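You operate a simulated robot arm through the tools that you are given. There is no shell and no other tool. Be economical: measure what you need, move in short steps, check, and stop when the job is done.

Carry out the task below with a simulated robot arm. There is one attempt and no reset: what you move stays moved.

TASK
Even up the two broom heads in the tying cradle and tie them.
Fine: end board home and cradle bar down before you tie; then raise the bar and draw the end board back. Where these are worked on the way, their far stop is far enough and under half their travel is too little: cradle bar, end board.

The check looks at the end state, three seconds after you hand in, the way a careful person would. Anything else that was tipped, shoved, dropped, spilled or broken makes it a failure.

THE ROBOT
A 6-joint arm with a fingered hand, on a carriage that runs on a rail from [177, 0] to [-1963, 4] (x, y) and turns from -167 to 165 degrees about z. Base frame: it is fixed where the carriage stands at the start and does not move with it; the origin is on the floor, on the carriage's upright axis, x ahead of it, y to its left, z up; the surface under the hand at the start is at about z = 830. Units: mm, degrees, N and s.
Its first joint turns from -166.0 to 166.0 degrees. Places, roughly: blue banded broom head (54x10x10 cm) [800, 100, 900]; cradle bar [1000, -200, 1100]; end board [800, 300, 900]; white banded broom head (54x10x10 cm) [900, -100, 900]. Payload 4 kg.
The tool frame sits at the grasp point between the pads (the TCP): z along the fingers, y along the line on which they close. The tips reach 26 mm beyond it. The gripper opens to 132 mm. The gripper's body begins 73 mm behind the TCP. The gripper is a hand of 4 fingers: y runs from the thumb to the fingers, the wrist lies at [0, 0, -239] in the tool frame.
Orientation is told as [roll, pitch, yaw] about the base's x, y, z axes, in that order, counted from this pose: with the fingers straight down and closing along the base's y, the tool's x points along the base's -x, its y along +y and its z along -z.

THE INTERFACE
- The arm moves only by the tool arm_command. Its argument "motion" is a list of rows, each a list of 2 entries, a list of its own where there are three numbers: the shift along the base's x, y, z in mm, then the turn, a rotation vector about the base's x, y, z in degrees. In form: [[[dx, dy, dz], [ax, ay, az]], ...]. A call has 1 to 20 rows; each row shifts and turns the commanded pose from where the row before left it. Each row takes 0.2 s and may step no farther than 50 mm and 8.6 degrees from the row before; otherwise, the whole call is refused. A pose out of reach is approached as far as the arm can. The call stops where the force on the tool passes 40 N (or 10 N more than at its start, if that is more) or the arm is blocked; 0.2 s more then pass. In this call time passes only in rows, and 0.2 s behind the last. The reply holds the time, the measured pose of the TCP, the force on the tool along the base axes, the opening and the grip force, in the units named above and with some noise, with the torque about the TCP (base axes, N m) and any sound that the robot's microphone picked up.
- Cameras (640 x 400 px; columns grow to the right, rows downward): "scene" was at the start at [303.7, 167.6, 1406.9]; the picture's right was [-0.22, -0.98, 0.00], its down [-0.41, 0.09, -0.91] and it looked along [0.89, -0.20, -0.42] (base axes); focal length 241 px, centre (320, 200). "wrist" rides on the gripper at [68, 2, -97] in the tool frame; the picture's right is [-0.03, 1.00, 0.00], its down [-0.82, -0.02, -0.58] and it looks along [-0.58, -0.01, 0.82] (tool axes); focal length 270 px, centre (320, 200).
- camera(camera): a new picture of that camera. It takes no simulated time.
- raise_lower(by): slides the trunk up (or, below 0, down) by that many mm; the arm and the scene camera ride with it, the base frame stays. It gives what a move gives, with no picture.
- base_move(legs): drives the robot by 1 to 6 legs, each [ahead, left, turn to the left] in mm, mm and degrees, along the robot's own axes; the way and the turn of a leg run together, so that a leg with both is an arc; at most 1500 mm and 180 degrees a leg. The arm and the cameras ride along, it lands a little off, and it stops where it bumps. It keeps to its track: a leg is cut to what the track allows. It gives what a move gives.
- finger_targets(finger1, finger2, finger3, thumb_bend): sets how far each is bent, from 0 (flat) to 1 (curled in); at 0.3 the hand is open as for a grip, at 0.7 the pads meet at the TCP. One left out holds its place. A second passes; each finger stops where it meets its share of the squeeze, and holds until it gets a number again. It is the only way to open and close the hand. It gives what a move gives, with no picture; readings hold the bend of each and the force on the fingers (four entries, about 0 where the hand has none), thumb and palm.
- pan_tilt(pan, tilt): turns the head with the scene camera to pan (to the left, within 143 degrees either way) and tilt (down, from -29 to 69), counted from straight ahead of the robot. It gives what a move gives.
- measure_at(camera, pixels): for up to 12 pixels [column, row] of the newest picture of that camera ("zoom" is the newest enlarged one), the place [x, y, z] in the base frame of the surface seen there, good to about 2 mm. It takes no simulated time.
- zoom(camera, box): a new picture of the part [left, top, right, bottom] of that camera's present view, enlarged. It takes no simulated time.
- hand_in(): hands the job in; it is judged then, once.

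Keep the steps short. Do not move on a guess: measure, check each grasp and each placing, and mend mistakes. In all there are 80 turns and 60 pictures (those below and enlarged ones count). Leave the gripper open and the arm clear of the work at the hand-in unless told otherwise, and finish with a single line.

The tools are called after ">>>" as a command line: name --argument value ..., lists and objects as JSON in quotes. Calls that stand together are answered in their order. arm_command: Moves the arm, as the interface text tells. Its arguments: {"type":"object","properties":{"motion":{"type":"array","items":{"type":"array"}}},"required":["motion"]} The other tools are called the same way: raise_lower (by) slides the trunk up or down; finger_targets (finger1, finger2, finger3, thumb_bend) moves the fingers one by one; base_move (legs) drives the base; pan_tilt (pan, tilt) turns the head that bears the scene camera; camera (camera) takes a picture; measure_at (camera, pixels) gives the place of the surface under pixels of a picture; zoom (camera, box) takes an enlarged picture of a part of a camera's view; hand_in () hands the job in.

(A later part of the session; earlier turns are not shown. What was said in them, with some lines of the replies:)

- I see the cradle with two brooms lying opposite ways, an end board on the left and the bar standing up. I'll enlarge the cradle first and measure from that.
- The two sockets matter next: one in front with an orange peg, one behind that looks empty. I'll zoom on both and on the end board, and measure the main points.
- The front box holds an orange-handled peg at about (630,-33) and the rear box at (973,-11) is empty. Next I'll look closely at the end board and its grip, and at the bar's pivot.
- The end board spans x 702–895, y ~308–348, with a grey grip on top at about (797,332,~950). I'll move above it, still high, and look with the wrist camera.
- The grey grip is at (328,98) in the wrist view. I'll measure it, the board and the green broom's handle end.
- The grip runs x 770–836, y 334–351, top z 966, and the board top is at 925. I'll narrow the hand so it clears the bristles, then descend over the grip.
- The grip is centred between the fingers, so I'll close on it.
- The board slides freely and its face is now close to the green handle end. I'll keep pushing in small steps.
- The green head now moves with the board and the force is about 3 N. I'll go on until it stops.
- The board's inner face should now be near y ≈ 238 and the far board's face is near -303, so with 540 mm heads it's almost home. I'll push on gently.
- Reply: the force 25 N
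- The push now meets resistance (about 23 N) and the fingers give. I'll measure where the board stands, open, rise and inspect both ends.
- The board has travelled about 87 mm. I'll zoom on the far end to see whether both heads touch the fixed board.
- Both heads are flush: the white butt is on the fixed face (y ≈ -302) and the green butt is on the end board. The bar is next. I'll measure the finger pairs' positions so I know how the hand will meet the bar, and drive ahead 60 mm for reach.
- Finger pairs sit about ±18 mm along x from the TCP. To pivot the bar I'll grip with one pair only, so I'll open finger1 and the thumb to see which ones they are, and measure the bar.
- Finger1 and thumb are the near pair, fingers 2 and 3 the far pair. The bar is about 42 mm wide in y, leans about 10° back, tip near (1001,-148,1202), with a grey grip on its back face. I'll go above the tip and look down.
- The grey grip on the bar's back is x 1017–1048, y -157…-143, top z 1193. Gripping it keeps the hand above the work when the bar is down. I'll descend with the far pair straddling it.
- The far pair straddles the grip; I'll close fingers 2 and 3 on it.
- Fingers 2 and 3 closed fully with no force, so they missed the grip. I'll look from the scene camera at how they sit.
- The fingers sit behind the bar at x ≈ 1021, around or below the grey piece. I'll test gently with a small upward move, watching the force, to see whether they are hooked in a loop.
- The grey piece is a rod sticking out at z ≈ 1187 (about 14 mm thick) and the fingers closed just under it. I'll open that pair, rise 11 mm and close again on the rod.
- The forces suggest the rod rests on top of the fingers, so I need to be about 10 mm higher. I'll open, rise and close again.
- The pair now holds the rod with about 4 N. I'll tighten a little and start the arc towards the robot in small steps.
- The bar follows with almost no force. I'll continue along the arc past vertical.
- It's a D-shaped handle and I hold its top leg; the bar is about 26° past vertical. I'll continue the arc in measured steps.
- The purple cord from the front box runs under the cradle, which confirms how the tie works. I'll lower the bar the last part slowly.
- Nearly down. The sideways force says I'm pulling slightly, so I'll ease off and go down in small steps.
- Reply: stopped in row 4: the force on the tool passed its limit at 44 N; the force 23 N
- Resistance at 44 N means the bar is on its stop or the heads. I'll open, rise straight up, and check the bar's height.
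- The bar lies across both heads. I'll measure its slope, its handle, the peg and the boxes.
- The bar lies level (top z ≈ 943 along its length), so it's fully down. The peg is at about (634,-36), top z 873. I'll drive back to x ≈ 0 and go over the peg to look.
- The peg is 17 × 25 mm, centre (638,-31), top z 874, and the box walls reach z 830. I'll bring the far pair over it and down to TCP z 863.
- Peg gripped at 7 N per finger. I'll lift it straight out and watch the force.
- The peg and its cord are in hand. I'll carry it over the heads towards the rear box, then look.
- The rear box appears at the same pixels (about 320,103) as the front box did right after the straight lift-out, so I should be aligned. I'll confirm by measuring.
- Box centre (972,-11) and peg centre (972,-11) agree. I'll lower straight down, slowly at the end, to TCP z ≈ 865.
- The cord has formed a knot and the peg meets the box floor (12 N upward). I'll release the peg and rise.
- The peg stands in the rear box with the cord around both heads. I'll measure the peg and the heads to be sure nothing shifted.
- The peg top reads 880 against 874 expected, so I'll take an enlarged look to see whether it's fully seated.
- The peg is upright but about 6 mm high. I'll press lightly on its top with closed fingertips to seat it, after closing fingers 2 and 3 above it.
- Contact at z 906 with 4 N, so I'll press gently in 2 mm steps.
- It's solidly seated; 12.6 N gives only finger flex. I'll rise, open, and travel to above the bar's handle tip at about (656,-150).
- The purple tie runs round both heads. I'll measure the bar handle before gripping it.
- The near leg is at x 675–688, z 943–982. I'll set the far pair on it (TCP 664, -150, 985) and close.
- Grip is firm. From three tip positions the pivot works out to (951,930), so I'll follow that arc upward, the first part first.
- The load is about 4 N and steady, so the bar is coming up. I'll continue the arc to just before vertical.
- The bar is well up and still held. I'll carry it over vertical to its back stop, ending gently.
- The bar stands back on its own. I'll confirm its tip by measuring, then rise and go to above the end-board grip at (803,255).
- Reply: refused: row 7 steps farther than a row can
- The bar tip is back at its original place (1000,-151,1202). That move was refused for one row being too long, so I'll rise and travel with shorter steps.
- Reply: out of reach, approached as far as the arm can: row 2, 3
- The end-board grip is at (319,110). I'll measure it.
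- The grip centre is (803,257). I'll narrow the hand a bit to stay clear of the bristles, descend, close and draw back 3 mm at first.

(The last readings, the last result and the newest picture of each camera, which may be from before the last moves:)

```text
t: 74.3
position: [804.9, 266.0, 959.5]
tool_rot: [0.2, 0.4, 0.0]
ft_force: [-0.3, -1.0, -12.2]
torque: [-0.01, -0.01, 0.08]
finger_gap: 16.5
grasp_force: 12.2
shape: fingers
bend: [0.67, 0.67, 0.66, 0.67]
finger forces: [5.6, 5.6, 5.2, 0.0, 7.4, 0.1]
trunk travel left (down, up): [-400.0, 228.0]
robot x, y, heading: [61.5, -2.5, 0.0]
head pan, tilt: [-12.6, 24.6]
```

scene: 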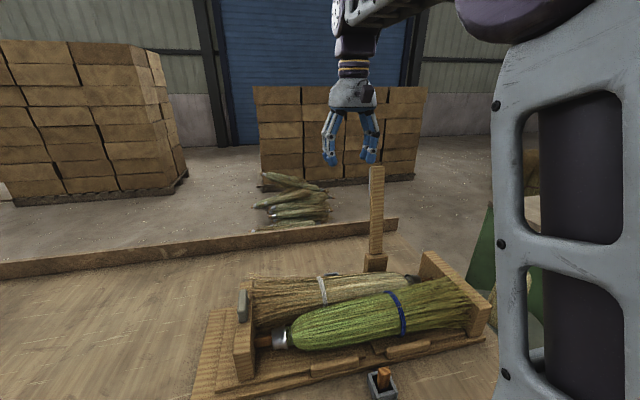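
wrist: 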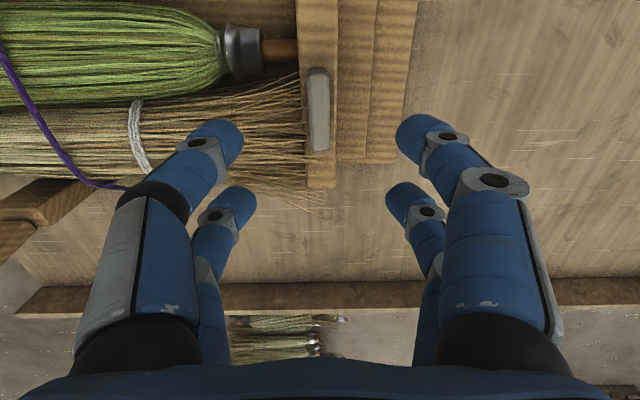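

The board draws back easily. I'll take it back to its starting place at y ≈ 342.

>>> arm_command --motion '[[[0, 8, -1], [0, 0, 0]], [[0, 10, 0], [0, 0, 0]], [[0, 10, 0], [0, 0, 0]], [[0, 10, 0], [0, 0, 0]], [[0, 10, 0], [0, 0, 0]], [[0, 10, 0], [0, 0, 0]], [[0, 8, 0], [0, 0, 0]], [[0, 5, 0], [0, 0, 0]], [[0, 4, 0], [0, 0, 0]], [[0, 2, 0], [0, 0, 0]]]'

>>> finger_targets --finger1 0.48 --finger2 0.48 --finger3 0.48 --thumb_bend 0.48

>>> arm_command --motion '[[[0, 0, 20], [0, 0, 0]], [[0, 0, 40], [0, 0, 0]], [[0, 0, 45], [0, 0, 0]], [[0, 0, 45], [0, 0, 0]], [[0, 0, 45], [0, 0, 0]], [[-20, -30, 30], [0, 0, 0]], [[-20, -30, 30], [0, 0, 0]], [[-20, -30, 30], [0, 0, 0]]]'

>>> camera --camera "wrist"

```text
t: 76.5
position: [804.7, 343.4, 960.3]
tool_rot: [0.1, 0.3, 0.0]
ft_force: [3.9, -4.5, -3.0]
torque: [-0.08, -0.03, 0.05]
finger_gap: 15.9
grasp_force: 13.3
shape: fingers
bend: [0.68, 0.68, 0.67, 0.67]
finger forces: [5.3, 5.3, 6.0, 0.1, 9.2, 0.0]
trunk travel left (down, up): [-400.0, 228.0]
robot x, y, heading: [58.1, 2.7, -0.1]
head pan, tilt: [-12.6, 24.6]
```

```text
t: 77.5
position: [804.6, 342.2, 960.2]
tool_rot: [0.1, 0.3, 0.0]
ft_force: [-0.2, 0.8, 0.1]
torque: [0.06, 0.01, 0.01]
finger_gap: 72.0
grasp_force: 0.1
shape: fingers
bend: [0.48, 0.48, 0.48, 0.48]
finger forces: [0.1, 0.0, 0.1, 0.1, 0.1, 0.0]
trunk travel left (down, up): [-400.0, 228.0]
robot x, y, heading: [59.3, 0.3, 0.0]
head pan, tilt: [-12.6, 24.6]
```

```text
t: 79.3
position: [744.2, 253.6, 1243.7]
tool_rot: [0.0, 0.4, 0.0]
ft_force: [0.1, -0.2, -0.4]
torque: [-0.04, 0.05, -0.02]
finger_gap: 72.3
grasp_force: 0.1
shape: fingers
bend: [0.48, 0.48, 0.48, 0.48]
finger forces: [0.0, 0.0, 0.1, 0.1, 0.0, 0.1]
trunk travel left (down, up): [-400.0, 228.0]
robot x, y, heading: [61.4, 2.3, -0.2]
head pan, tilt: [-12.6, 24.6]
```

```text
4 pictures are left
```

wrist: 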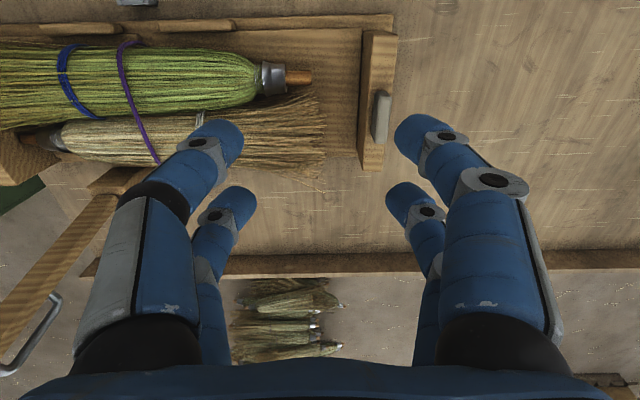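

The end board is back, the tie is round both heads and the bar stands up. I'll open the hand, move clear, measure the heads and take a last scene look.

>>> measure_at --camera "wrist" --pixels '[[381, 105], [302, 77], [365, 100], [280, 77], [125, 75], [40, 142]]'

>>> finger_targets --finger1 0.3 --finger2 0.3 --finger3 0.3 --thumb_bend 0.3

>>> arm_command --motion '[[[-5, -30, 25], [0, 0, 0]], [[-5, -30, 25], [0, 0, 0]], [[-5, -40, 20], [0, 0, 0]], [[-5, -40, 20], [0, 0, 0]], [[-5, -40, 10], [0, 0, 0]]]'

>>> camera --camera "scene"

>>> camera --camera "wrist"

```text
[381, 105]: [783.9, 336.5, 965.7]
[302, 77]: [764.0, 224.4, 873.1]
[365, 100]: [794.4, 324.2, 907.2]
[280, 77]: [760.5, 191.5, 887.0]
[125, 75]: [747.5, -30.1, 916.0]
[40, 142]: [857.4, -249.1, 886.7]
```

```text
t: 80.3
position: [743.6, 253.5, 1245.4]
tool_rot: [0.2, 0.3, 0.0]
ft_force: [0.8, -0.2, 0.6]
torque: [0.01, 0.0, 0.02]
finger_gap: 132.2
grasp_force: 0.0
shape: fingers
bend: [0.3, 0.3, 0.3, 0.3]
finger forces: [0.0, 0.0, 0.0, 0.0, 0.0, 0.0]
trunk travel left (down, up): [-400.0, 228.0]
robot x, y, heading: [59.6, 2.1, 0.1]
head pan, tilt: [-12.6, 24.6]
```

```text
t: 81.5
position: [719.6, 73.3, 1344.5]
tool_rot: [0.1, 0.3, 0.1]
ft_force: [-0.3, 0.7, 0.6]
torque: [-0.04, 0.02, 0.01]
finger_gap: 132.3
grasp_force: 0.2
shape: fingers
bend: [0.3, 0.3, 0.3, 0.3]
finger forces: [0.1, 0.0, 0.0, 0.1, 0.0, 0.1]
trunk travel left (down, up): [-400.0, 228.0]
robot x, y, heading: [59.4, 0.5, -0.0]
head pan, tilt: [-12.6, 24.6]
```

```text
3 pictures are left
```

scene: 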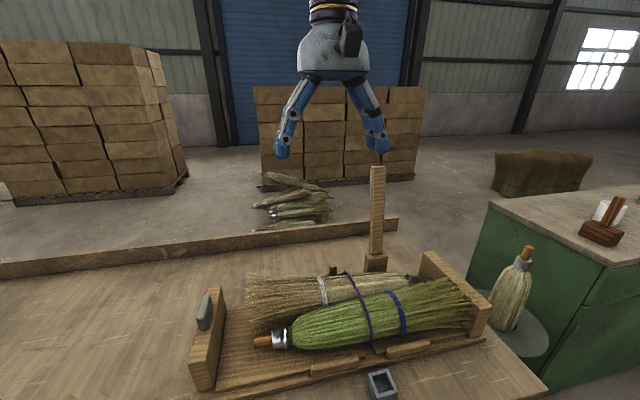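

```text
2 pictures are left
```

wrist: 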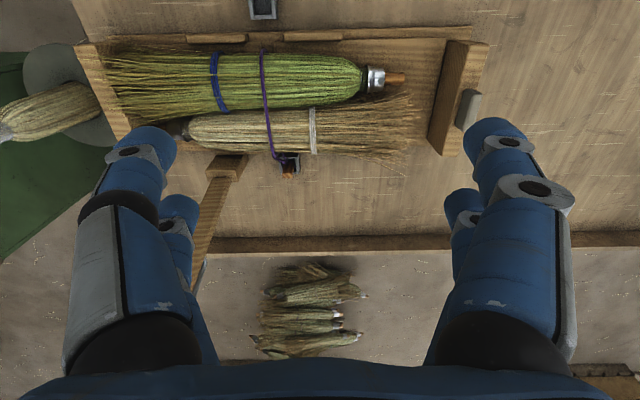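

>>> measure_at --camera "wrist" --pixels '[[403, 77], [398, 77], [400, 130], [182, 128], [188, 128], [290, 172]]'

```text
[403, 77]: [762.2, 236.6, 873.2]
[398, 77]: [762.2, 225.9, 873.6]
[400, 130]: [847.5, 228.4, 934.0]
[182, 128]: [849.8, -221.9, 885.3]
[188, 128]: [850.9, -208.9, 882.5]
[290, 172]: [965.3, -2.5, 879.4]
```

The green butt is still at y ≈ 238, where the board left it, and the white head looks unmoved. The peg is in the rear box, the bar is up, the end board is back and the hand is open and clear. I'll hand in now.

>>> hand_in

```text
The job is handed in.
```

The two broom heads were evened up and tied with the end board home and the bar down; the bar is now raised, the end board is drawn back, and the job is handed in.
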